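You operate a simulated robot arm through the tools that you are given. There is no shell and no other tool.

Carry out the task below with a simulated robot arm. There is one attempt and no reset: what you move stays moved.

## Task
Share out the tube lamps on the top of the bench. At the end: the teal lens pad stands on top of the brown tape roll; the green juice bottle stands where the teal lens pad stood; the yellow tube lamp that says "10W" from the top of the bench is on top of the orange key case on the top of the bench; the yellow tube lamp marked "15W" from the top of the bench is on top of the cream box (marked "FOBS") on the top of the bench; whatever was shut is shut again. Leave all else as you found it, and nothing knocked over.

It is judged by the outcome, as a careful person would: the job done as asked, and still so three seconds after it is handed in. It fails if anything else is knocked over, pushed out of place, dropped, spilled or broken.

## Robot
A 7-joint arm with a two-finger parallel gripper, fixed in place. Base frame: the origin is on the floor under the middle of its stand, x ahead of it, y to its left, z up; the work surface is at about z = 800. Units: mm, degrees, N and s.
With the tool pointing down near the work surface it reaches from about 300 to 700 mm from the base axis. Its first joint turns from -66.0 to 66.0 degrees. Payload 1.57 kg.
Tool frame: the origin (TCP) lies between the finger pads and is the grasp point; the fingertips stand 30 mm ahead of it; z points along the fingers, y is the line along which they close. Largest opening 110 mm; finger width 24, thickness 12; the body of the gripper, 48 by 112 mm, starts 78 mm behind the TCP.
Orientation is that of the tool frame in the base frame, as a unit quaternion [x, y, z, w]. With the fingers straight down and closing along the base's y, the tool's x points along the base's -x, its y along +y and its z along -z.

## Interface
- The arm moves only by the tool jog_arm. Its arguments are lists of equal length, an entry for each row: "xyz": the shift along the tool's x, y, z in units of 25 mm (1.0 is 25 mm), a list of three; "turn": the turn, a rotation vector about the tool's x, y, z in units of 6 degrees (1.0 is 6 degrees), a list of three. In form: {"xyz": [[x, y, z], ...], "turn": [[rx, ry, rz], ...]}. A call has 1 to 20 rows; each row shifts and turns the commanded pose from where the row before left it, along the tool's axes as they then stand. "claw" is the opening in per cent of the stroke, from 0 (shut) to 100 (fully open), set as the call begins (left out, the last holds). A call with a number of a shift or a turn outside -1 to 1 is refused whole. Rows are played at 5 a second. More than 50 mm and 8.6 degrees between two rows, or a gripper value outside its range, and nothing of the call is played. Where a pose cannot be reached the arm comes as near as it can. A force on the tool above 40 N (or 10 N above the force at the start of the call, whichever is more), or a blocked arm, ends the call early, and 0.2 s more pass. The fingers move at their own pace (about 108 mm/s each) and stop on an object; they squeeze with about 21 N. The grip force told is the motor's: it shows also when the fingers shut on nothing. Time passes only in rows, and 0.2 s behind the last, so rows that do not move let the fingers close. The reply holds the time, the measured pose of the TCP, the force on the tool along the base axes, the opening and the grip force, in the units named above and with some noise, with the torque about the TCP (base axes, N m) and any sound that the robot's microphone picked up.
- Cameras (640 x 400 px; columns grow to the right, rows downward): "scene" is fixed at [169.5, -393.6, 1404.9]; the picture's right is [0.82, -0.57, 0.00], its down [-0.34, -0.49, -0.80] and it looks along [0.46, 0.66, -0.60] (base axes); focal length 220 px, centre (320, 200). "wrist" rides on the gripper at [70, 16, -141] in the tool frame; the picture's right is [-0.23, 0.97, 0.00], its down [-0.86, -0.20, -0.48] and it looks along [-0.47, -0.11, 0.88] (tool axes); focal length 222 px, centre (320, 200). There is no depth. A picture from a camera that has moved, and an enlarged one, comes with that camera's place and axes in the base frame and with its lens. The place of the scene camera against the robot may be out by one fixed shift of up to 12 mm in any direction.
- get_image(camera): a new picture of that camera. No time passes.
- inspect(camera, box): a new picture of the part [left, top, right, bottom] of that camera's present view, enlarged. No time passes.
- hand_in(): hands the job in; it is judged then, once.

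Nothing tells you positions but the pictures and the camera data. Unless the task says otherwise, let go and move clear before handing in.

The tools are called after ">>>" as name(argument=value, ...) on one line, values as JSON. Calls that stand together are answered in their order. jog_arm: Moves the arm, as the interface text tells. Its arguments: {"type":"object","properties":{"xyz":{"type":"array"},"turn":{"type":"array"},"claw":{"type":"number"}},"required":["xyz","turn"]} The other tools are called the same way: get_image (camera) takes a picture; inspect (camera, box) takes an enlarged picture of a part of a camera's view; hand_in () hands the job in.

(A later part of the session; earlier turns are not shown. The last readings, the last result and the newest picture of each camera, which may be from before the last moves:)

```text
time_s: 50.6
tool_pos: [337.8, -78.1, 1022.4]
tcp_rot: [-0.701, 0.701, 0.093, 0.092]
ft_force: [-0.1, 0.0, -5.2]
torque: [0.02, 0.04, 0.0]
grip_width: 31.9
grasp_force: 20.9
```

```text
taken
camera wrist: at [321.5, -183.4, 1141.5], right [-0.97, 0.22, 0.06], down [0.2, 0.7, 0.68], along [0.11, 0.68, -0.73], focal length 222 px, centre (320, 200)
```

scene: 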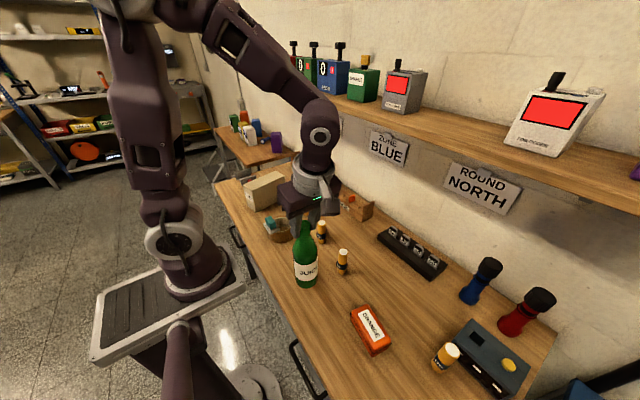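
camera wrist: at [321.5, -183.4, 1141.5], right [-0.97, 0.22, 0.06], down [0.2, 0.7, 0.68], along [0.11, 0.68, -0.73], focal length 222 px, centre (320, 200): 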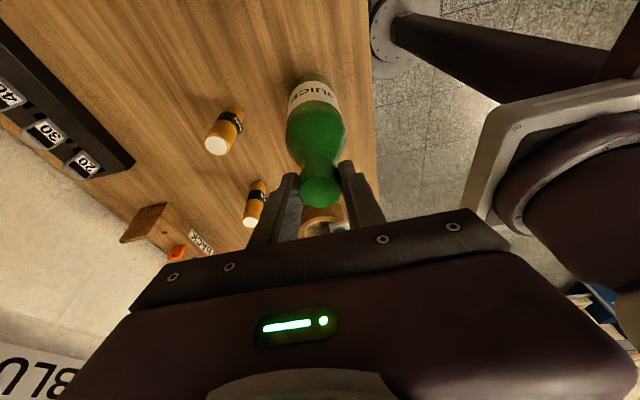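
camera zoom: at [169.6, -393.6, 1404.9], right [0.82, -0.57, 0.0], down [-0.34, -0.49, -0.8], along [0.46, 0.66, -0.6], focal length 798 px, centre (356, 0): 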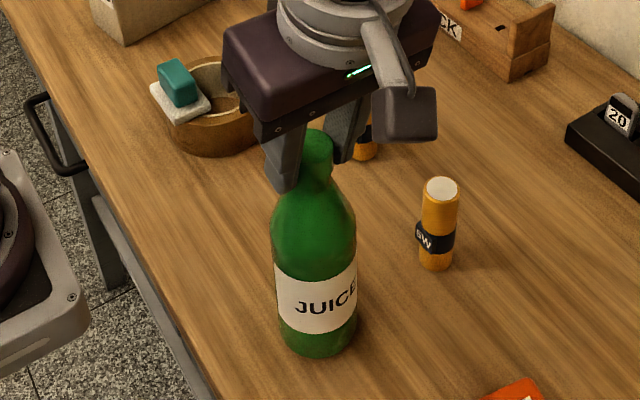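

The bottle hangs about 10 mm above the spot, upright. I'll lower it the rest of the way in small steps.

>>> jog_arm(xyz=[[0.079, -0.028, 0.124], [0.036, 0, 0.135], [0, 0, 0], [0.0104, 0, 0.0386], [0.0104, 0, 0.0386], [0, 0, 0]], turn=[[0, 0, 0], [0, 0, 0], [0, 0, 0], [0, 0, 0], [0, 0, 0], [0, 0, 0]])

>>> inspect(camera="scene", box=[260, 200, 360, 310])

```text
time_s: 52.0
tool_pos: [341.3, -80.9, 1014.2]
tcp_rot: [0.702, -0.701, -0.092, -0.092]
ft_force: [-0.4, 0.0, -5.7]
torque: [-0.05, -0.04, -0.01]
grip_width: 31.9
grasp_force: 21.0
```

```text
3.64 times, centred on (310, 255) of scene
camera zoom: at [169.6, -393.6, 1404.9], right [0.82, -0.57, 0.0], down [-0.34, -0.49, -0.8], along [0.46, 0.66, -0.6], focal length 798 px, centre (356, 0)
```

zoom: 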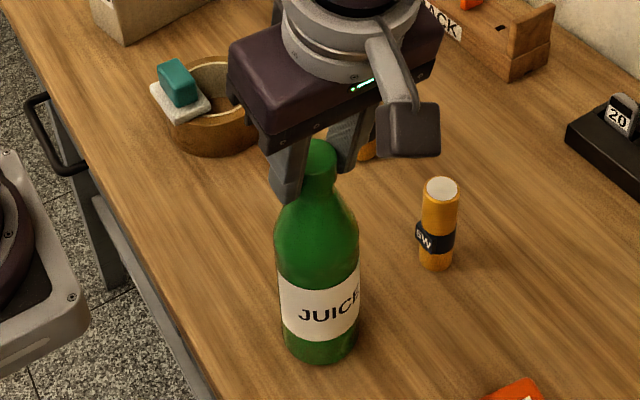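

Still hanging free (-5.7 N). I'll check the wrist camera's pose for a better fix.

>>> get_image(camera="wrist")

>>> jog_arm(xyz=[[0, 0, 0]], turn=[[0, 0, 0]])

```text
taken
camera wrist: at [322.9, -184.9, 1132.5], right [-0.97, 0.22, 0.06], down [0.2, 0.7, 0.68], along [0.11, 0.68, -0.73], focal length 222 px, centre (320, 200)
```

wrist: 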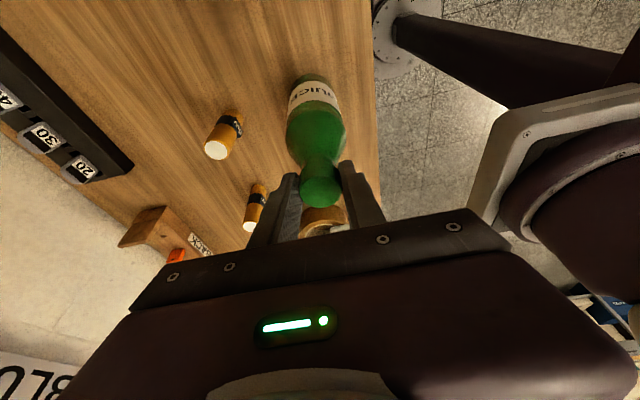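

```text
time_s: 52.4
tool_pos: [339.7, -80.7, 1013.5]
tcp_rot: [-0.701, 0.701, 0.092, 0.091]
ft_force: [-0.2, 0.0, -5.1]
torque: [-0.02, 0.03, 0.02]
grip_width: 32.2
grasp_force: 20.7
```

The bottle's axis is near (339.3, -75.9), within about a millimetre of target. I'll lower a touch more until the weight comes off.

>>> jog_arm(xyz=[[0.0052, 0, 0.0193], [0.0052, 0, 0.0193], [0.0052, 0, 0.0193], [0, 0, 0]], turn=[[0, 0, 0], [0, 0, 0], [0, 0, 0], [0, 0, 0]])

```text
time_s: 53.4
tool_pos: [340.0, -80.5, 1012.6]
tcp_rot: [0.701, -0.701, -0.091, -0.093]
ft_force: [2.7, 1.1, 12.6]
torque: [0.09, -0.02, -0.04]
grip_width: 32.0
grasp_force: 20.8
```

The base is on the bench, pressing 12.6 N. I'll ease up half a millimetre, then open.

>>> jog_arm(xyz=[[-0.0052, 0, -0.0193], [0, 0, 0]], turn=[[0, 0, 0], [0, 0, 0]])

```text
time_s: 54.0
tool_pos: [340.0, -80.3, 1012.4]
tcp_rot: [0.701, -0.701, -0.092, -0.093]
ft_force: [-0.1, 0.2, -5.4]
torque: [-0.05, 0.0, 0.01]
grip_width: 31.8
grasp_force: 21.3
```

It hangs free by a fraction of a millimetre now. I'll ease down 0.2 mm and open the fingers.

>>> jog_arm(xyz=[[0.002, 0, 0.0085], [0, 0, 0]], turn=[[0, 0, 0], [0, 0, 0]])

>>> jog_arm(xyz=[[0, 0, 0], [0, 0, 0], [0, 0, 0]], turn=[[0, 0, 0], [0, 0, 0], [0, 0, 0]], claw=70)

>>> inspect(camera="scene", box=[260, 200, 360, 310])

>>> get_image(camera="wrist")

```text
time_s: 54.6
tool_pos: [338.9, -80.3, 1012.4]
tcp_rot: [-0.7, 0.702, 0.091, 0.093]
ft_force: [-0.8, 0.2, -4.8]
torque: [-0.04, 0.0, -0.01]
grip_width: 32.0
grasp_force: 21.2
```

```text
time_s: 55.4
tool_pos: [339.9, -81.0, 1013.0]
tcp_rot: [-0.701, 0.702, 0.092, 0.092]
ft_force: [0.5, -0.8, 0.0]
torque: [-0.02, -0.01, -0.02]
grip_width: 77.0
grasp_force: 0.2
```

```text
3.64 times, centred on (310, 255) of scene
camera zoom: at [169.5, -393.6, 1404.9], right [0.82, -0.57, 0.0], down [-0.34, -0.49, -0.8], along [0.46, 0.66, -0.6], focal length 798 px, centre (356, 0)
```

zoom: 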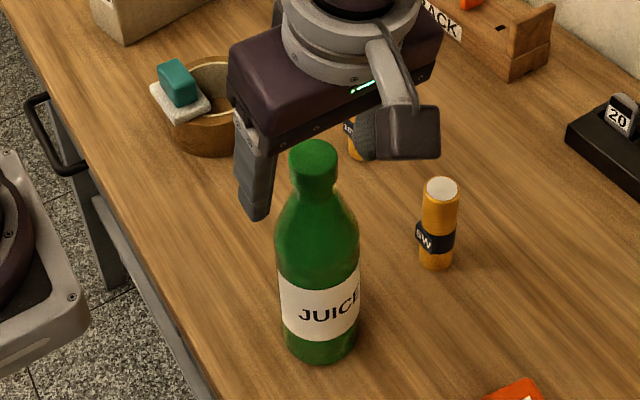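

```text
taken
camera wrist: at [322.6, -185.2, 1131.3], right [-0.97, 0.22, 0.06], down [0.2, 0.7, 0.68], along [0.11, 0.68, -0.73], focal length 222 px, centre (320, 200)
```

wrist: 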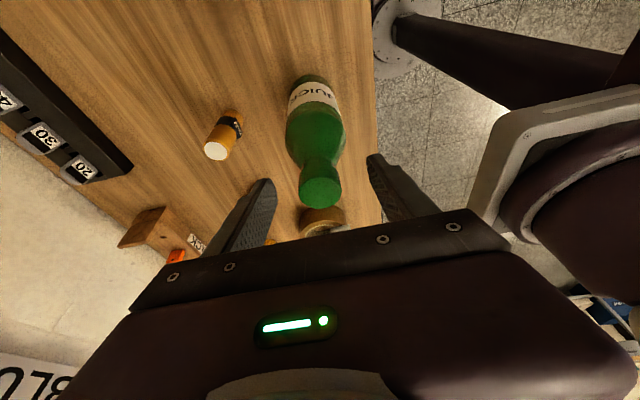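

The bottle stands upright on the pad's old spot. I'll withdraw straight up.

>>> jog_arm(xyz=[[-0.1, 0, -0.386], [-0.207, 0, -0.773], [-0.207, 0, -0.773], [-0.207, 0, -0.773], [-0.207, 0, -0.773], [-0.107, 0, -0.386], [0, 0, 0]], turn=[[0, 0, 0], [0, 0, 0], [0, 0, 0], [0, 0, 0], [0, 0, 0], [0, 0, 0], [0, 0, 0]])

>>> get_image(camera="wrist")

>>> get_image(camera="scene")

```text
time_s: 57.0
tool_pos: [340.9, -81.9, 1113.1]
tcp_rot: [0.701, -0.701, -0.092, -0.092]
ft_force: [-0.4, 0.1, -0.2]
torque: [0.0, 0.01, -0.02]
grip_width: 76.7
grasp_force: 0.0
```

```text
taken
camera wrist: at [323.6, -185.7, 1231.2], right [-0.97, 0.22, 0.06], down [0.2, 0.7, 0.68], along [0.11, 0.68, -0.73], focal length 222 px, centre (320, 200)
```

wrist: 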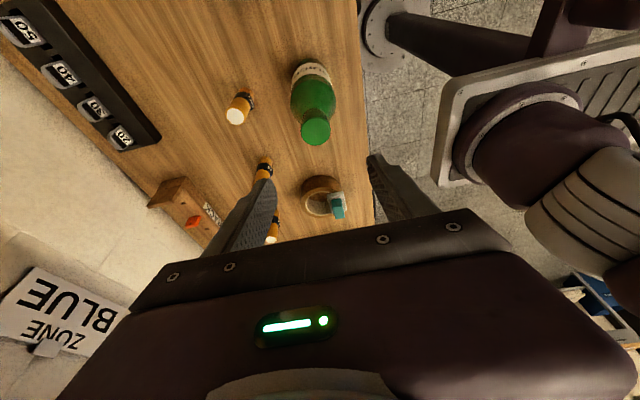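

```text
taken
```

scene: 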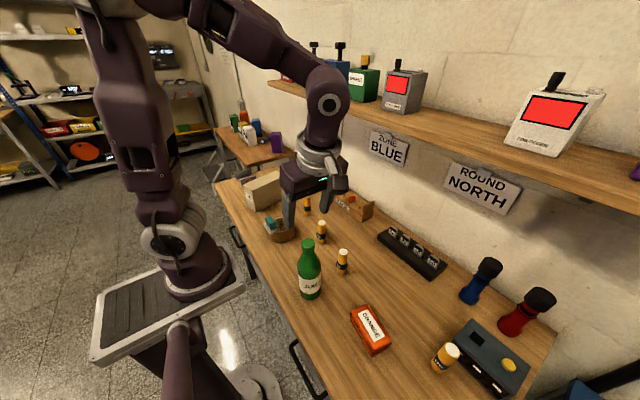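

The bottle stands clear. I'll zoom in to confirm where it ended up.

>>> inspect(camera="wrist", box=[275, 55, 355, 155])

>>> inspect(camera="scene", box=[285, 230, 335, 305])

```text
4.00 times, centred on (315, 105) of wrist
camera zoom: at [323.6, -185.7, 1231.2], right [-0.97, 0.22, 0.06], down [0.2, 0.7, 0.68], along [0.11, 0.68, -0.73], focal length 888 px, centre (340, 580)
```

zoom: 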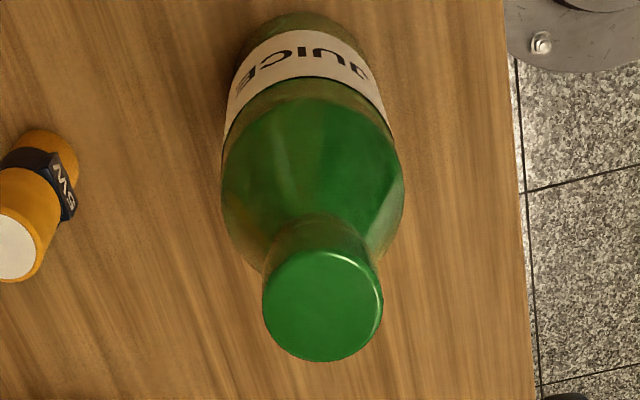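

```text
5.33 times, centred on (310, 268) of scene
camera zoom: at [169.5, -393.6, 1404.9], right [0.82, -0.57, 0.0], down [-0.34, -0.49, -0.8], along [0.46, 0.66, -0.6], focal length 1171 px, centre (373, -160)
```

zoom: 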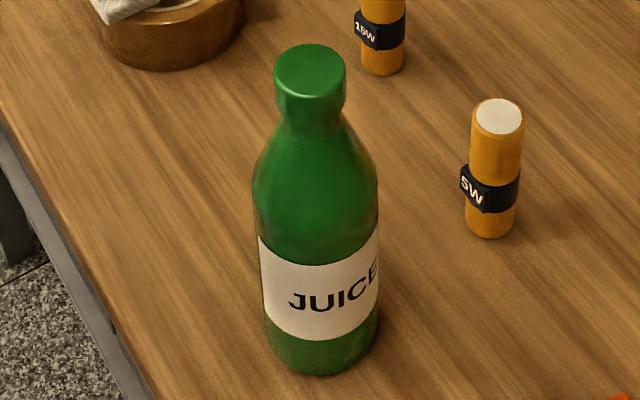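

The bottle's axis is at about (338.5, -75.6), right on target. Now I'll turn the tool back to its plain downward pose.

>>> jog_arm(xyz=[[0, 0, 0], [0, 0, 0], [0, 0, 0], [0, 0, 0], [0, 0, 0], [0, 0, 0], [0, 0, 0], [0, 0, 0], [0, 0, 0], [0, 0, 0], [0, 0, 0], [0, 0, 0], [0, 0, 0], [0, 0, 0], [0, 0, 0], [0, 0, 0], [0, 0, 0], [0, 0, 0], [0, 0, 0]], turn=[[0.2157, 0, 0.805], [0.2157, 0, 0.805], [0.2157, 0, 0.805], [0.2157, 0, 0.805], [0.2157, 0, 0.805], [0.2157, 0, 0.805], [0.2157, 0, 0.805], [0.2157, 0, 0.805], [0.2157, 0, 0.805], [0.2157, 0, 0.805], [0.2157, 0, 0.805], [0.2157, 0, 0.805], [0.2157, 0, 0.805], [0.2157, 0, 0.805], [0.2157, 0, 0.805], [0.2157, 0, 0.805], [0.2157, 0, 0.805], [0.2157, 0, 0.805], [0, 0, 0]])

>>> jog_arm(xyz=[[0, 0, 0], [0, 0, 0], [0, 0, 0], [0, 0, 0], [0, 0, 0]], turn=[[0, 0.625, 0], [0, 0.625, 0], [0, 0.625, 0], [0, 0.625, 0], [0, 0, 0]])

```text
time_s: 61.0
tool_pos: [340.5, -78.5, 1112.2]
tcp_rot: [0.0, 0.991, 0.0, 0.131]
ft_force: [1.0, 0.1, 0.1]
torque: [-0.02, -0.02, -0.01]
grip_width: 77.1
grasp_force: 0.0
```

```text
time_s: 62.2
tool_pos: [340.1, -80.7, 1112.1]
tcp_rot: [0.0, 1.0, 0.0, -0.001]
ft_force: [-0.3, 0.5, -0.2]
torque: [0.0, 0.01, -0.01]
grip_width: 76.9
grasp_force: 0.0
```

The tool points straight down again. Next I go over to the 10W lamp and the key case for a closer look.

>>> jog_arm(xyz=[[-0.277, -0.951, 0.345], [-0.277, -0.951, 0.345], [-0.277, -0.951, 0.345], [-0.277, -0.951, 0.345], [-0.277, -0.951, 0.345], [-0.277, -0.951, 0.345], [-0.277, -0.951, 0.345], [-0.277, -0.951, 0.345], [-0.277, -0.951, 0.345], [-0.277, -0.951, 0.345], [-0.277, -0.951, 0.345], [-0.277, -0.951, 0.345], [-0.277, -0.951, 0.345], [0, 0, 0]], turn=[[0, 0, 0], [0, 0, 0], [0, 0, 0], [0, 0, 0], [0, 0, 0], [0, 0, 0], [0, 0, 0], [0, 0, 0], [0, 0, 0], [0, 0, 0], [0, 0, 0], [0, 0, 0], [0, 0, 0], [0, 0, 0]])

>>> get_image(camera="wrist")

>>> inspect(camera="wrist", box=[250, 110, 390, 230])

>>> get_image(camera="scene")

```text
time_s: 65.2
tool_pos: [429.1, -391.8, 1000.0]
tcp_rot: [0.001, 1.0, 0.001, 0.001]
ft_force: [0.2, 0.4, 0.4]
torque: [0.0, 0.02, -0.01]
grip_width: 77.0
grasp_force: 0.0
```

```text
taken
camera wrist: at [358.6, -375.2, 1142.9], right [0.23, 0.97, 0.0], down [0.86, -0.2, 0.48], along [0.47, -0.11, -0.88], focal length 222 px, centre (320, 200)
```

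wrist: 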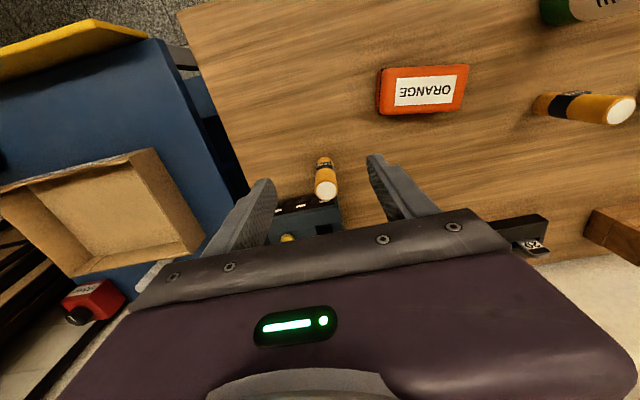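

```text
3.33 times, centred on (320, 170) of wrist
camera zoom: at [358.6, -375.2, 1142.9], right [0.23, 0.97, 0.0], down [0.86, -0.2, 0.48], along [0.47, -0.11, -0.88], focal length 740 px, centre (320, 300)
```

zoom: 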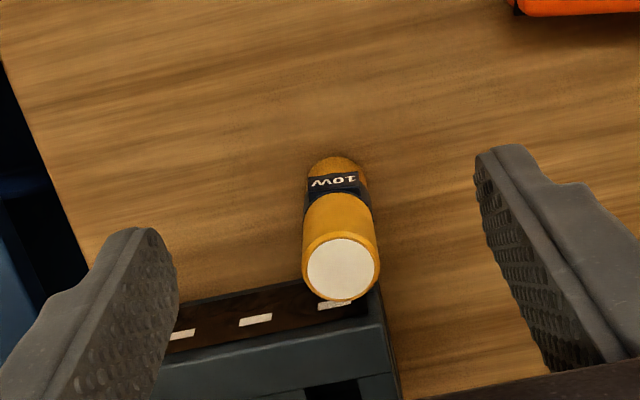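

```text
taken
```

scene: 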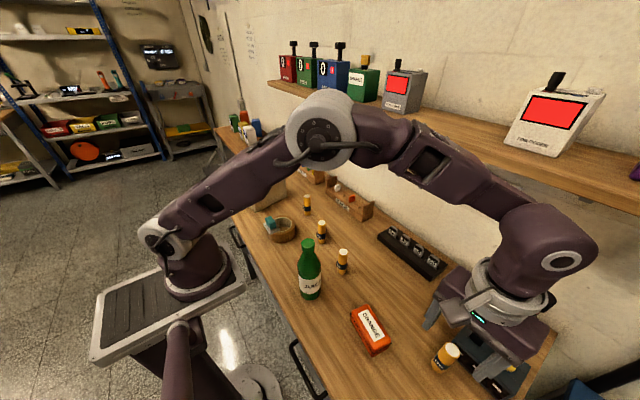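

The 10W lamp is right ahead with its axis near (480, -395), top near z 891. Before grasping I'll measure the key case for the later placement.

>>> inspect(camera="wrist", box=[370, 55, 480, 125])

>>> inspect(camera="wrist", box=[300, 145, 350, 205])

```text
5.71 times, centred on (425, 90) of wrist
camera zoom: at [358.6, -375.2, 1142.9], right [0.23, 0.97, 0.0], down [0.86, -0.2, 0.48], along [0.47, -0.11, -0.88], focal length 1269 px, centre (-280, 829)
```

zoom: 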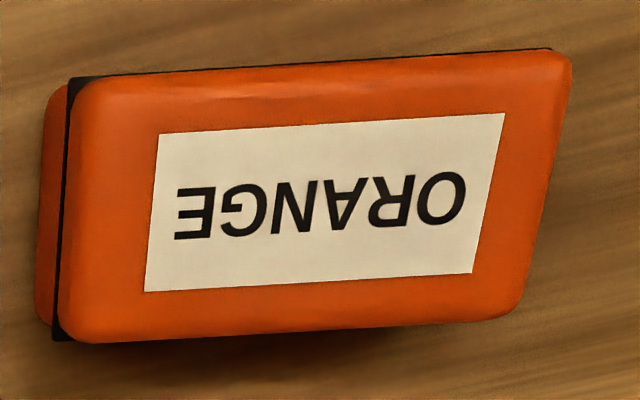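

```text
6.67 times, centred on (325, 175) of wrist
camera zoom: at [358.6, -375.2, 1142.9], right [0.23, 0.97, 0.0], down [0.86, -0.2, 0.48], along [0.47, -0.11, -0.88], focal length 1481 px, centre (287, 367)
```

zoom: 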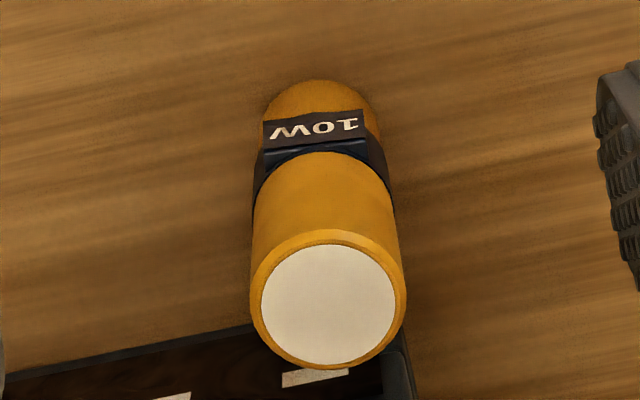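

The key case's top centre is near (399, -255) at z 846. Now I'll move over the 10W lamp (axis 480, -395) and come partway down around it.

>>> jog_arm(xyz=[[-0.685, -0.052, 0], [-0.685, -0.052, 0], [-0.685, -0.052, 0], [0, 0, 0.6], [0, 0, 0.7], [0, 0, 0.7], [0, 0, 0]], turn=[[0, 0, 0], [0, 0, 0], [0, 0, 0], [0, 0, 0], [0, 0, 0], [0, 0, 0], [0, 0, 0]])

>>> inspect(camera="wrist", box=[240, 120, 400, 240])

>>> get_image(camera="scene")

```text
time_s: 66.8
tool_pos: [479.8, -396.2, 949.7]
tcp_rot: [0.0, 1.0, 0.001, 0.0]
ft_force: [0.9, 0.6, -0.7]
torque: [0.02, -0.02, 0.0]
grip_width: 77.1
grasp_force: 0.1
```

```text
3.33 times, centred on (320, 180) of wrist
camera zoom: at [409.6, -378.5, 1091.8], right [0.23, 0.97, 0.0], down [0.86, -0.2, 0.48], along [0.47, -0.11, -0.88], focal length 740 px, centre (320, 267)
```

zoom: 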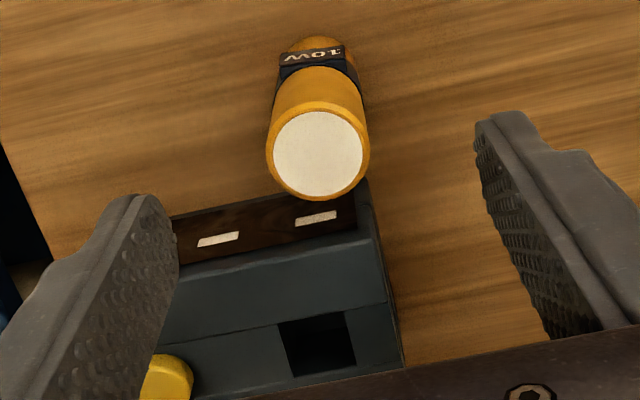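

```text
taken
```

scene: 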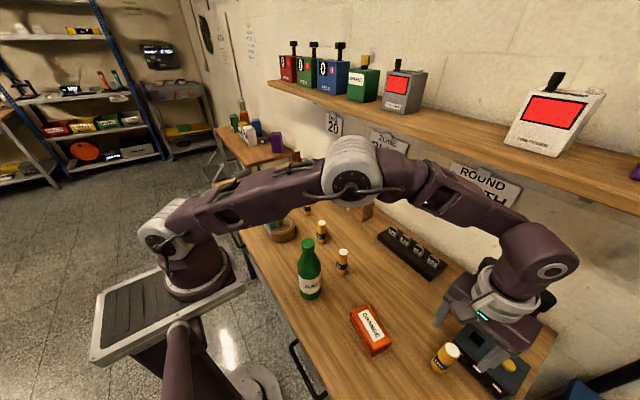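

The lamp is centred under the gripper. I'll lower so the fingers span the black band.

>>> jog_arm(xyz=[[0, 0, 0.7], [0, 0, 0.9], [0, 0, 0.9], [0, 0, 0.9], [0, 0, 0.76], [0, 0, 0]], turn=[[0, 0, 0], [0, 0, 0], [0, 0, 0], [0, 0, 0], [0, 0, 0], [0, 0, 0]])

>>> inspect(camera="wrist", box=[240, 120, 400, 240])

>>> inspect(camera="scene", box=[400, 280, 560, 400])

```text
time_s: 68.2
tool_pos: [479.1, -393.9, 845.6]
tcp_rot: [0.0, 1.0, 0.0, 0.0]
ft_force: [-0.1, -0.7, 0.4]
torque: [0.0, -0.01, 0.01]
grip_width: 77.1
grasp_force: 0.1
```

```text
3.33 times, centred on (320, 180) of wrist
camera zoom: at [409.7, -378.3, 988.1], right [0.23, 0.97, 0.0], down [0.86, -0.2, 0.48], along [0.47, -0.11, -0.88], focal length 740 px, centre (320, 267)
```

zoom: 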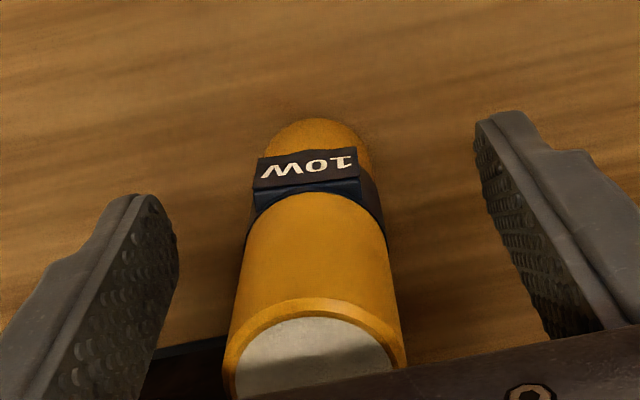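

```text
3.33 times, centred on (480, 340) of scene
camera zoom: at [169.5, -393.6, 1404.9], right [0.82, -0.57, 0.0], down [-0.34, -0.49, -0.8], along [0.46, 0.66, -0.6], focal length 732 px, centre (-213, -267)
```

zoom: 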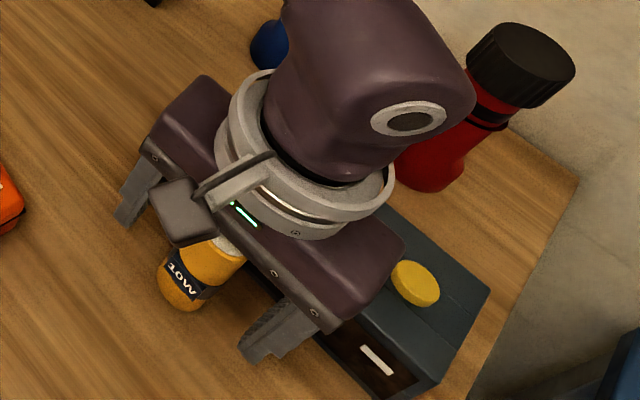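

The fingers are around the band. I'll shift 1.5 mm to centre on the lamp, then close.

>>> jog_arm(xyz=[[0, -0.06, 0], [0, 0, 0]], turn=[[0, 0, 0], [0, 0, 0]])

>>> jog_arm(xyz=[[0, 0, 0], [0, 0, 0], [0, 0, 0], [0, 0, 0]], turn=[[0, 0, 0], [0, 0, 0], [0, 0, 0], [0, 0, 0]], claw=0)

>>> inspect(camera="wrist", box=[240, 120, 400, 240])

```text
time_s: 68.8
tool_pos: [480.5, -396.2, 846.9]
tcp_rot: [0.001, 1.0, -0.001, 0.0]
ft_force: [0.1, -1.0, 0.2]
torque: [0.0, 0.01, 0.01]
grip_width: 77.1
grasp_force: 0.0
```

```text
time_s: 69.8
tool_pos: [480.0, -394.8, 846.2]
tcp_rot: [0.0, 1.0, 0.0, 0.0]
ft_force: [0.3, -0.9, 0.0]
torque: [0.02, 0.03, 0.01]
grip_width: 29.3
grasp_force: 21.4
```

```text
3.33 times, centred on (320, 180) of wrist
camera zoom: at [409.8, -379.9, 988.4], right [0.23, 0.97, 0.0], down [0.86, -0.2, 0.48], along [0.47, -0.11, -0.88], focal length 740 px, centre (320, 267)
```

zoom: 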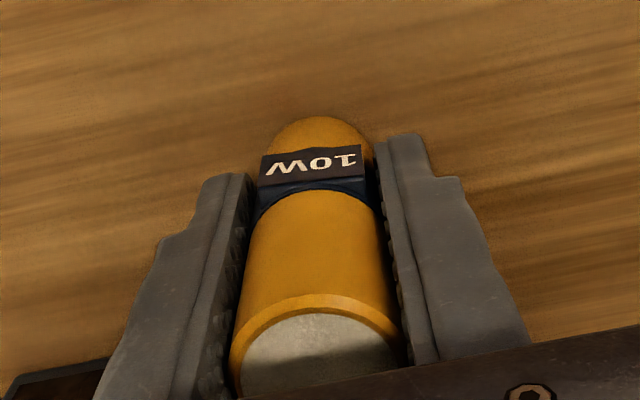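

The lamp is gripped at 29.3 mm. A gentle test lift next.

>>> jog_arm(xyz=[[0, 0, -0.1], [0, 0, -0.2], [0, 0, -0.3], [0, 0, 0]], turn=[[0, 0, 0], [0, 0, 0], [0, 0, 0], [0, 0, 0]])

>>> inspect(camera="wrist", box=[240, 120, 400, 240])

>>> inspect(camera="scene", box=[400, 280, 560, 400])

```text
time_s: 70.8
tool_pos: [480.2, -394.7, 862.2]
tcp_rot: [0.0, 1.0, 0.0, 0.0]
ft_force: [-0.9, 0.0, 0.6]
torque: [-0.03, 0.0, 0.03]
grip_width: 29.1
grasp_force: 20.9
```

```text
3.33 times, centred on (320, 180) of wrist
camera zoom: at [410.3, -379.9, 1003.7], right [0.23, 0.97, 0.0], down [0.86, -0.2, 0.48], along [0.47, -0.11, -0.88], focal length 740 px, centre (320, 267)
```

zoom: 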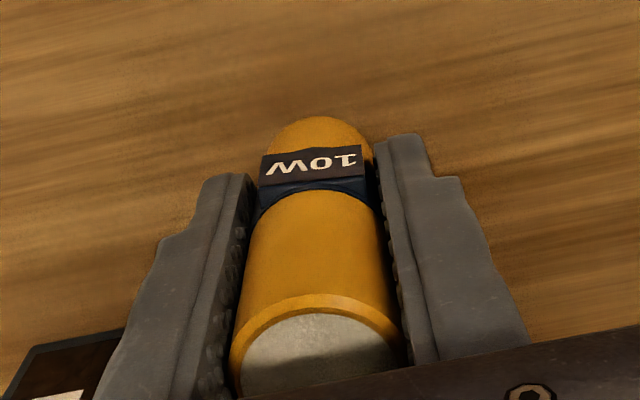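

```text
3.33 times, centred on (480, 340) of scene
camera zoom: at [169.5, -393.6, 1404.9], right [0.82, -0.57, 0.0], down [-0.34, -0.49, -0.8], along [0.46, 0.66, -0.6], focal length 732 px, centre (-213, -267)
```

zoom: 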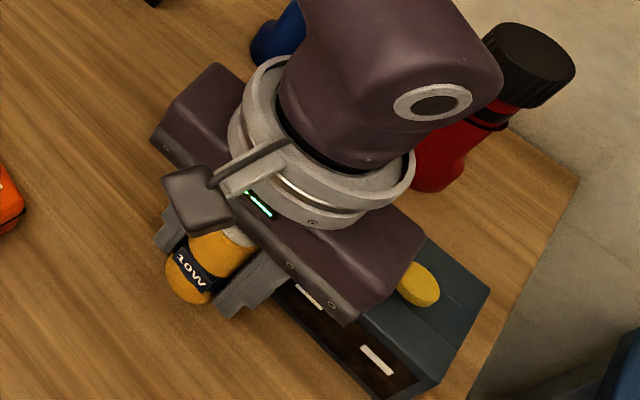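

The lamp is held firmly. I'll raise it and carry it over the key case.

>>> jog_arm(xyz=[[0, 0, -0.6], [0, 0, -0.9], [0, 0, -0.9], [0, 0, -0.7], [0.27, 0.465, 0], [0.54, 0.93, 0], [0.54, 0.93, 0], [0.54, 0.93, 0], [0.54, 0.93, 0], [0.54, 0.93, 0], [0.27, 0.465, 0], [0, 0, 0], [0, 0, 0]], turn=[[0, 0, 0], [0, 0, 0], [0, 0, 0], [0, 0, 0], [0, 0, 0], [0, 0, 0], [0, 0, 0], [0, 0, 0], [0, 0, 0], [0, 0, 0], [0, 0, 0], [0, 0, 0], [0, 0, 0]])

>>> get_image(camera="wrist")

>>> get_image(camera="scene")

```text
time_s: 73.6
tool_pos: [400.7, -256.1, 938.9]
tcp_rot: [0.0, 1.0, 0.0, 0.0]
ft_force: [-0.8, 0.5, -0.6]
torque: [-0.02, -0.01, -0.02]
grip_width: 29.2
grasp_force: 21.1
```

```text
taken
camera wrist: at [329.3, -239.5, 1081.5], right [0.23, 0.97, 0.0], down [0.86, -0.2, 0.48], along [0.47, -0.11, -0.88], focal length 222 px, centre (320, 200)
```

wrist: 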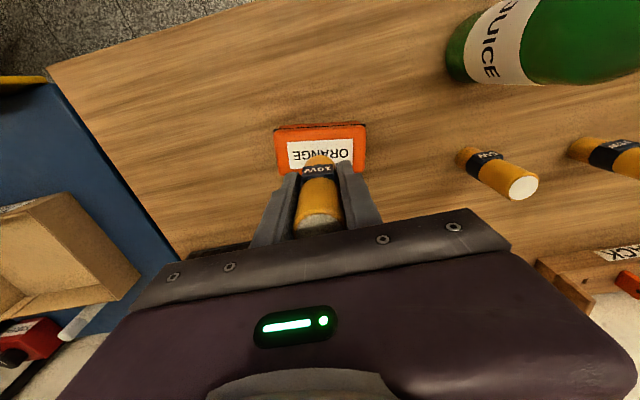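

```text
taken
```

scene: 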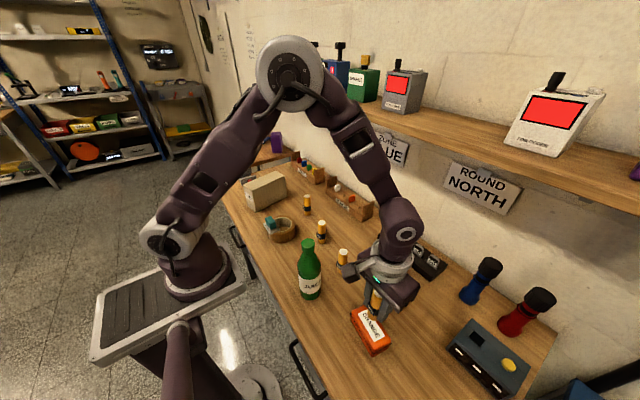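

The lamp is over the middle of the key case. I'll lower it in stages.

>>> jog_arm(xyz=[[0, 0, 0.6], [0, 0, 0.7], [0, 0, 0.35], [0, 0, 0]], turn=[[0, 0, 0], [0, 0, 0], [0, 0, 0], [0, 0, 0]])

>>> inspect(camera="scene", box=[330, 270, 430, 370])

>>> inspect(camera="wrist", box=[240, 100, 400, 220])

```text
time_s: 74.6
tool_pos: [399.3, -258.1, 899.2]
tcp_rot: [0.0, 1.0, 0.0, 0.0]
ft_force: [-0.2, 1.0, -0.3]
torque: [0.02, -0.02, 0.01]
grip_width: 29.1
grasp_force: 21.1
```

```text
4.00 times, centred on (380, 320) of scene
camera zoom: at [169.5, -393.6, 1404.9], right [0.82, -0.57, 0.0], down [-0.34, -0.49, -0.8], along [0.46, 0.66, -0.6], focal length 878 px, centre (80, -280)
```

zoom: 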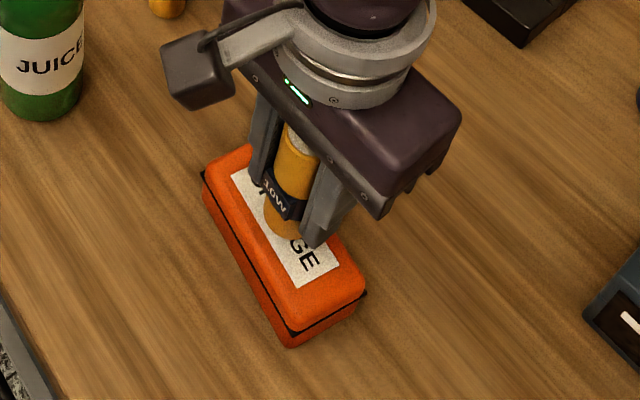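

```text
3.33 times, centred on (320, 160) of wrist
camera zoom: at [329.6, -241.3, 1041.0], right [0.23, 0.97, 0.0], down [0.86, -0.2, 0.48], along [0.47, -0.11, -0.88], focal length 740 px, centre (320, 333)
```

zoom: 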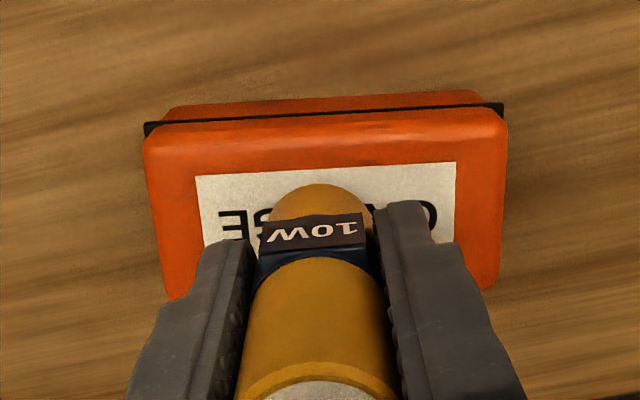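

The lamp hovers about 7 mm above the case, centred. I'll continue in small steps.

>>> jog_arm(xyz=[[0, 0, 0.1], [0, 0, 0.08], [0, 0, 0.04], [0, 0, 0]], turn=[[0, 0, 0], [0, 0, 0], [0, 0, 0], [0, 0, 0]])

```text
time_s: 75.6
tool_pos: [399.2, -257.0, 892.6]
tcp_rot: [0.0, 1.0, 0.0, 0.001]
ft_force: [-0.9, -1.0, -0.4]
torque: [0.0, -0.01, 0.0]
grip_width: 28.9
grasp_force: 21.1
```

No contact yet. I'll go on in half-millimetre steps.

>>> jog_arm(xyz=[[0, 0, 0.02], [0, 0, 0.02], [0, 0, 0]], turn=[[0, 0, 0], [0, 0, 0], [0, 0, 0]])

>>> inspect(camera="scene", box=[330, 270, 430, 370])

```text
time_s: 76.4
tool_pos: [398.6, -256.5, 890.2]
tcp_rot: [0.0, 1.0, 0.001, 0.0]
ft_force: [-0.3, -0.6, 6.1]
torque: [0.0, 0.05, -0.02]
grip_width: 29.0
grasp_force: 21.2
```

```text
4.00 times, centred on (380, 320) of scene
camera zoom: at [169.4, -393.6, 1404.9], right [0.82, -0.57, 0.0], down [-0.34, -0.49, -0.8], along [0.46, 0.66, -0.6], focal length 878 px, centre (80, -280)
```

zoom: 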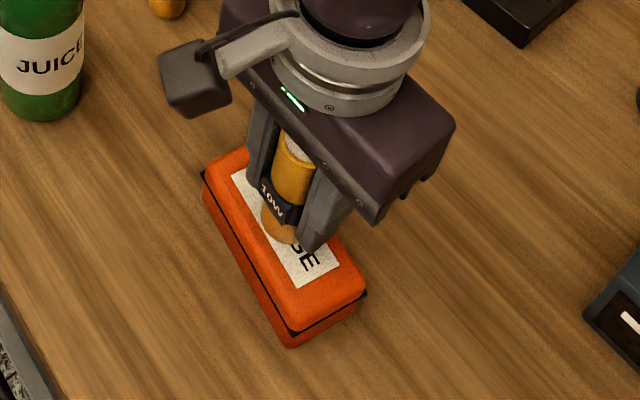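

Light contact at 6 N: the lamp stands on the case. I'll open the fingers.

>>> jog_arm(xyz=[[0, 0, -0.01], [0, 0, 0], [0, 0, 0]], turn=[[0, 0, 0], [0, 0, 0], [0, 0, 0]], claw=60)

>>> inspect(camera="wrist", box=[240, 100, 400, 220])

>>> inspect(camera="scene", box=[330, 270, 430, 370])

```text
time_s: 77.2
tool_pos: [399.7, -256.1, 891.4]
tcp_rot: [0.0, 1.0, 0.0, 0.0]
ft_force: [0.6, 0.9, -0.4]
torque: [0.0, -0.02, 0.04]
grip_width: 65.9
grasp_force: 0.1
```

```text
3.33 times, centred on (320, 160) of wrist
camera zoom: at [329.6, -240.4, 1033.2], right [0.23, 0.97, 0.0], down [0.86, -0.2, 0.48], along [0.47, -0.11, -0.88], focal length 740 px, centre (320, 333)
```

zoom: 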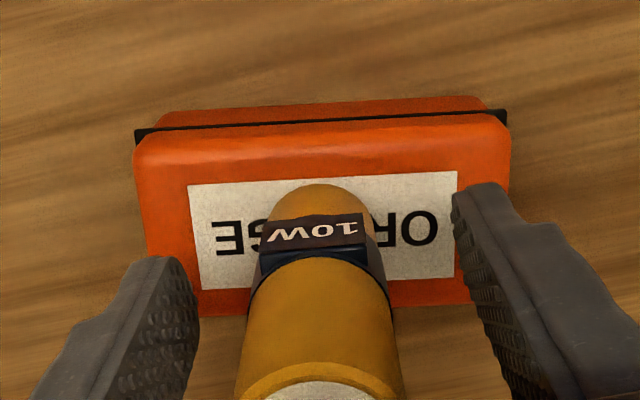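

```text
4.00 times, centred on (380, 320) of scene
camera zoom: at [169.5, -393.6, 1404.9], right [0.82, -0.57, 0.0], down [-0.34, -0.49, -0.8], along [0.46, 0.66, -0.6], focal length 878 px, centre (80, -280)
```

zoom: 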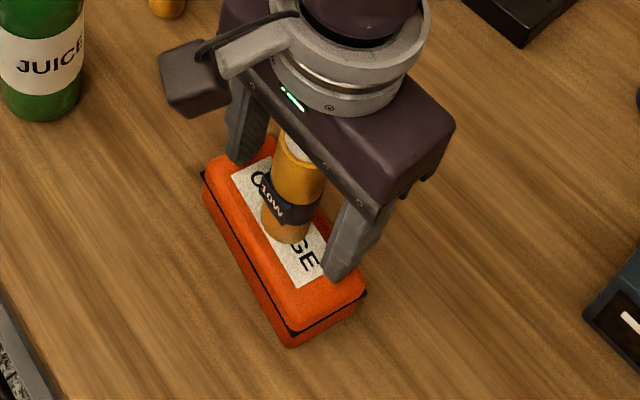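

The 10W lamp stands on the key case. I'll rise straight up and clear, then check.

>>> jog_arm(xyz=[[0, 0, -0.4], [0, 0, -0.8], [0, 0, -0.95], [0, 0, -0.95], [0, 0, -0.95], [0, 0, -0.95], [0, 0, -0.95], [0, 0, -0.8], [0, 0, 0]], turn=[[0, 0, 0], [0, 0, 0], [0, 0, 0], [0, 0, 0], [0, 0, 0], [0, 0, 0], [0, 0, 0], [0, 0, 0], [0, 0, 0]])

>>> inspect(camera="scene", box=[330, 270, 430, 370])

>>> get_image(camera="wrist")

```text
time_s: 79.2
tool_pos: [399.9, -256.8, 1060.7]
tcp_rot: [0.0, 1.0, 0.0, 0.0]
ft_force: [0.0, 0.3, -0.2]
torque: [0.0, 0.0, -0.02]
grip_width: 66.1
grasp_force: 0.0
```

```text
4.00 times, centred on (380, 320) of scene
camera zoom: at [169.5, -393.6, 1404.9], right [0.82, -0.57, 0.0], down [-0.34, -0.49, -0.8], along [0.46, 0.66, -0.6], focal length 878 px, centre (80, -280)
```

zoom: 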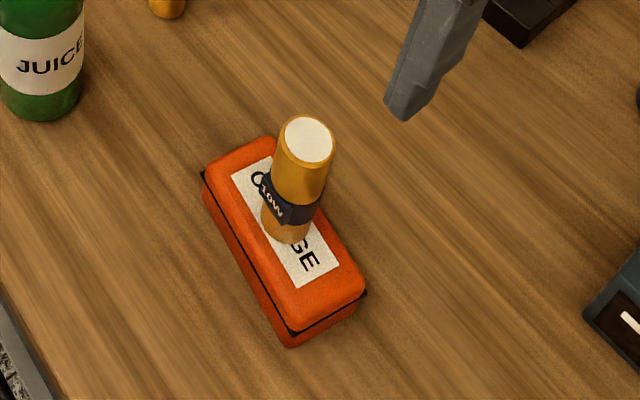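

```text
taken
camera wrist: at [329.1, -241.0, 1202.4], right [0.23, 0.97, 0.0], down [0.85, -0.2, 0.48], along [0.47, -0.11, -0.88], focal length 222 px, centre (320, 200)
```

wrist: 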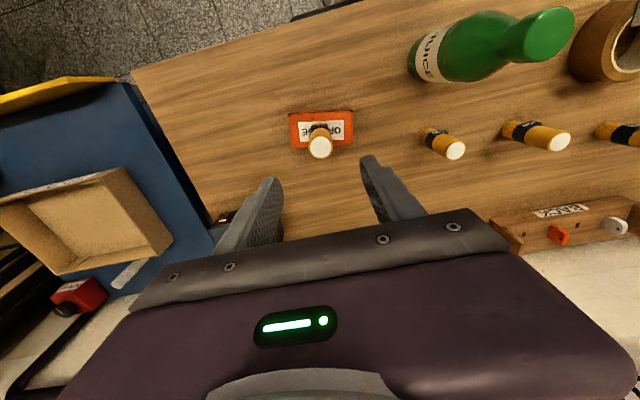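

The 10W lamp stands squarely on the key case. Now over to the 15W lamp at about (480, 63).

>>> jog_arm(xyz=[[-0.095, 0.988, 0], [-0.095, 0.988, 0], [-0.095, 0.988, 0], [-0.095, 0.988, 0], [-0.095, 0.988, 0], [-0.095, 0.988, 0], [-0.095, 0.988, 0], [-0.095, 0.988, 0], [-0.095, 0.988, 0], [-0.095, 0.988, 0], [-0.095, 0.988, 0], [-0.095, 0.988, 0], [-0.095, 0.988, 0], [0, 0, 0.8], [0, 0, 0.8], [0, 0, 0.8], [0, 0, 0]], turn=[[0, 0, 0], [0, 0, 0], [0, 0, 0], [0, 0, 0], [0, 0, 0], [0, 0, 0], [0, 0, 0], [0, 0, 0], [0, 0, 0], [0, 0, 0], [0, 0, 0], [0, 0, 0], [0, 0, 0], [0, 0, 0], [0, 0, 0], [0, 0, 0], [0, 0, 0]], claw=70)

>>> get_image(camera="wrist")

>>> inspect(camera="wrist", box=[250, 110, 390, 230])

>>> get_image(camera="scene")

```text
time_s: 82.8
tool_pos: [432.2, 64.9, 1000.5]
tcp_rot: [0.0, 1.0, 0.001, 0.0]
ft_force: [0.3, 0.1, -0.8]
torque: [-0.02, 0.03, 0.01]
grip_width: 77.1
grasp_force: 0.0
```

```text
taken
camera wrist: at [360.6, 81.6, 1143.0], right [0.23, 0.97, 0.0], down [0.86, -0.2, 0.48], along [0.47, -0.11, -0.88], focal length 222 px, centre (320, 200)
```

wrist: 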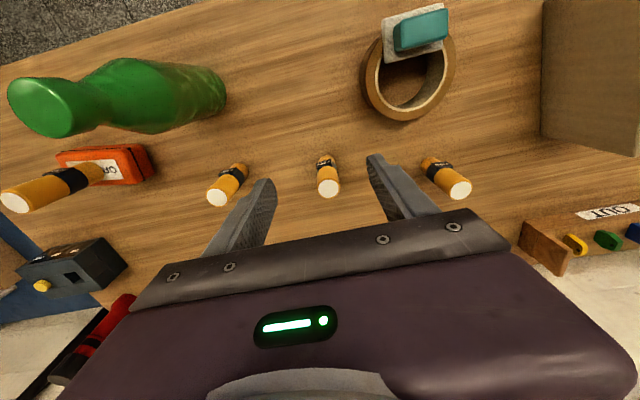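

```text
3.33 times, centred on (320, 170) of wrist
camera zoom: at [360.6, 81.6, 1143.0], right [0.23, 0.97, 0.0], down [0.86, -0.2, 0.48], along [0.47, -0.11, -0.88], focal length 740 px, centre (320, 300)
```

zoom: 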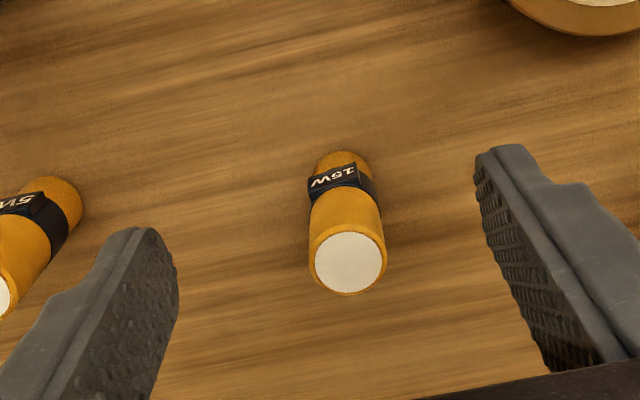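

```text
taken
```

scene: 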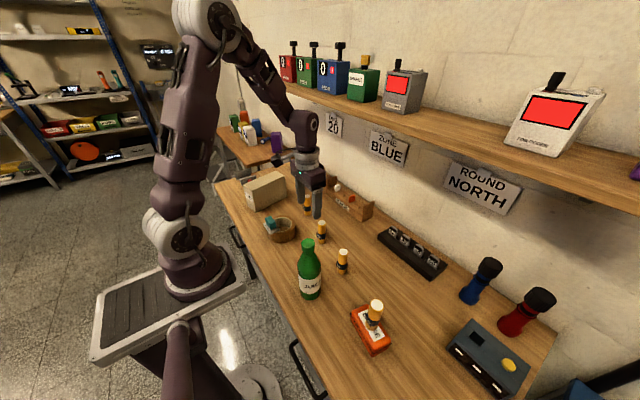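

The 15W lamp is straight ahead with its axis near (480.4, 64.5). I'll move over it and come partway down.

>>> jog_arm(xyz=[[-0.655, -0.011, 0], [-0.655, -0.011, 0], [-0.655, -0.011, 0], [0, 0, 0.6], [0, 0, 0.7], [0, 0, 0.7], [0, 0, 0]], turn=[[0, 0, 0], [0, 0, 0], [0, 0, 0], [0, 0, 0], [0, 0, 0], [0, 0, 0], [0, 0, 0]])

>>> inspect(camera="wrist", box=[240, 120, 400, 240])

```text
time_s: 84.4
tool_pos: [480.6, 64.8, 950.9]
tcp_rot: [0.0, 1.0, 0.0, 0.0]
ft_force: [0.9, -0.3, -0.9]
torque: [0.03, 0.02, 0.02]
grip_width: 77.1
grasp_force: 0.1
```

```text
3.33 times, centred on (320, 180) of wrist
camera zoom: at [411.0, 80.6, 1092.6], right [0.23, 0.97, 0.0], down [0.86, -0.2, 0.48], along [0.47, -0.11, -0.88], focal length 740 px, centre (320, 267)
```

zoom: 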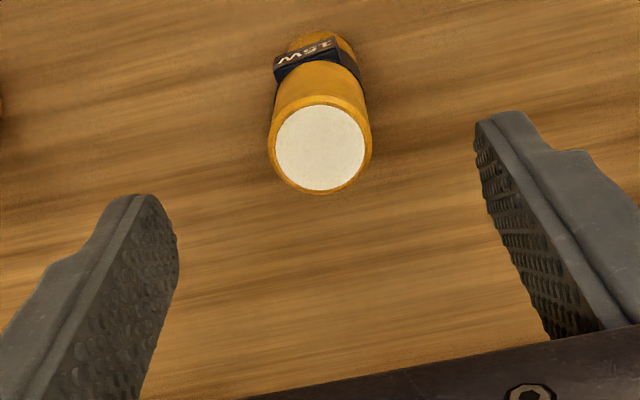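

The lamp is centred under the gripper. I'll lower so that the fingers span the band.

>>> jog_arm(xyz=[[0, -0.02, 0.7], [0, 0, 0.9], [0, 0, 0.9], [0, 0, 0.9], [0, 0, 0.78], [0, 0, 0]], turn=[[0, 0, 0], [0, 0, 0], [0, 0, 0], [0, 0, 0], [0, 0, 0], [0, 0, 0]])

>>> inspect(camera="wrist", box=[240, 120, 400, 240])

>>> inspect(camera="scene", box=[270, 170, 390, 270])

```text
time_s: 85.8
tool_pos: [481.0, 63.8, 844.9]
tcp_rot: [0.0, 1.0, 0.0, 0.001]
ft_force: [-0.3, -0.4, -0.7]
torque: [0.01, -0.03, 0.02]
grip_width: 77.1
grasp_force: 0.2
```

```text
3.33 times, centred on (320, 180) of wrist
camera zoom: at [411.3, 79.7, 987.4], right [0.23, 0.97, 0.0], down [0.85, -0.2, 0.48], along [0.47, -0.11, -0.88], focal length 740 px, centre (320, 267)
```

zoom: 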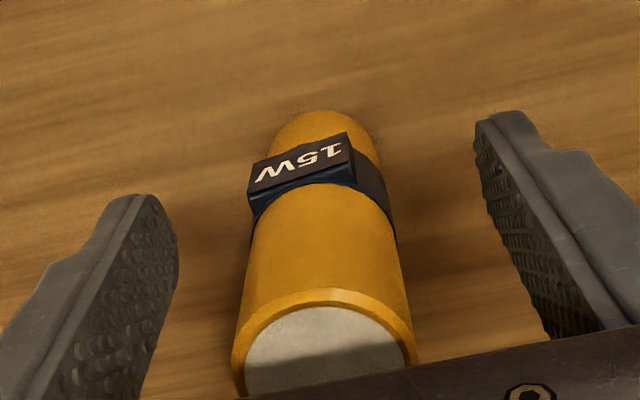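

```text
4.00 times, centred on (330, 220) of scene
camera zoom: at [169.5, -393.6, 1404.9], right [0.82, -0.57, 0.0], down [-0.34, -0.49, -0.8], along [0.46, 0.66, -0.6], focal length 878 px, centre (280, 120)
```

zoom: 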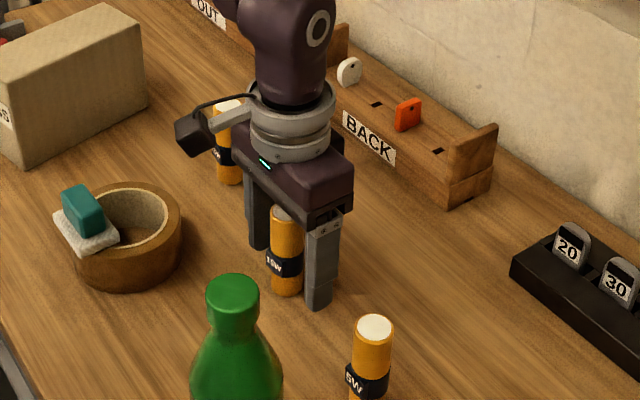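

The lamp is nicely centred between the fingers. I'll close.

>>> jog_arm(xyz=[[0, 0, 0], [0, 0, 0], [0, 0, 0], [0, 0, 0]], turn=[[0, 0, 0], [0, 0, 0], [0, 0, 0], [0, 0, 0]], claw=0)

>>> jog_arm(xyz=[[0, 0, -0.1], [0, 0, -0.2], [0, 0, -0.3], [0, 0, 0]], turn=[[0, 0, 0], [0, 0, 0], [0, 0, 0], [0, 0, 0]])

>>> inspect(camera="wrist", box=[240, 120, 400, 240])

>>> inspect(camera="scene", box=[270, 170, 390, 270])

```text
time_s: 86.8
tool_pos: [481.5, 62.6, 846.1]
tcp_rot: [0.0, 1.0, 0.0, 0.0]
ft_force: [0.3, 0.6, 0.2]
torque: [0.01, 0.01, 0.03]
grip_width: 29.4
grasp_force: 20.6
```

```text
time_s: 87.8
tool_pos: [481.6, 63.5, 859.8]
tcp_rot: [0.0, 1.0, 0.001, 0.0]
ft_force: [-0.5, 0.5, -0.5]
torque: [0.0, 0.02, -0.01]
grip_width: 29.0
grasp_force: 20.7
```

```text
3.33 times, centred on (320, 180) of wrist
camera zoom: at [410.5, 79.1, 1002.2], right [0.23, 0.97, 0.0], down [0.86, -0.2, 0.48], along [0.47, -0.11, -0.88], focal length 740 px, centre (320, 267)
```

zoom: 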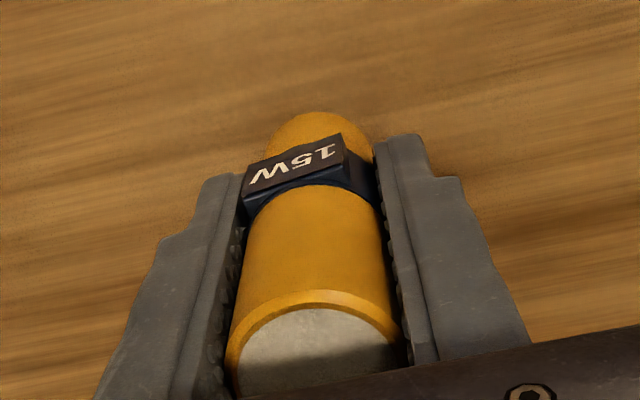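

```text
4.00 times, centred on (330, 220) of scene
camera zoom: at [169.5, -393.6, 1404.9], right [0.82, -0.57, 0.0], down [-0.34, -0.49, -0.8], along [0.46, 0.66, -0.6], focal length 878 px, centre (280, 120)
```

zoom: 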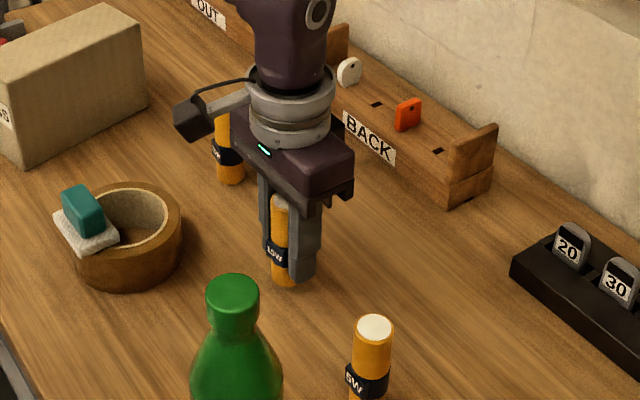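

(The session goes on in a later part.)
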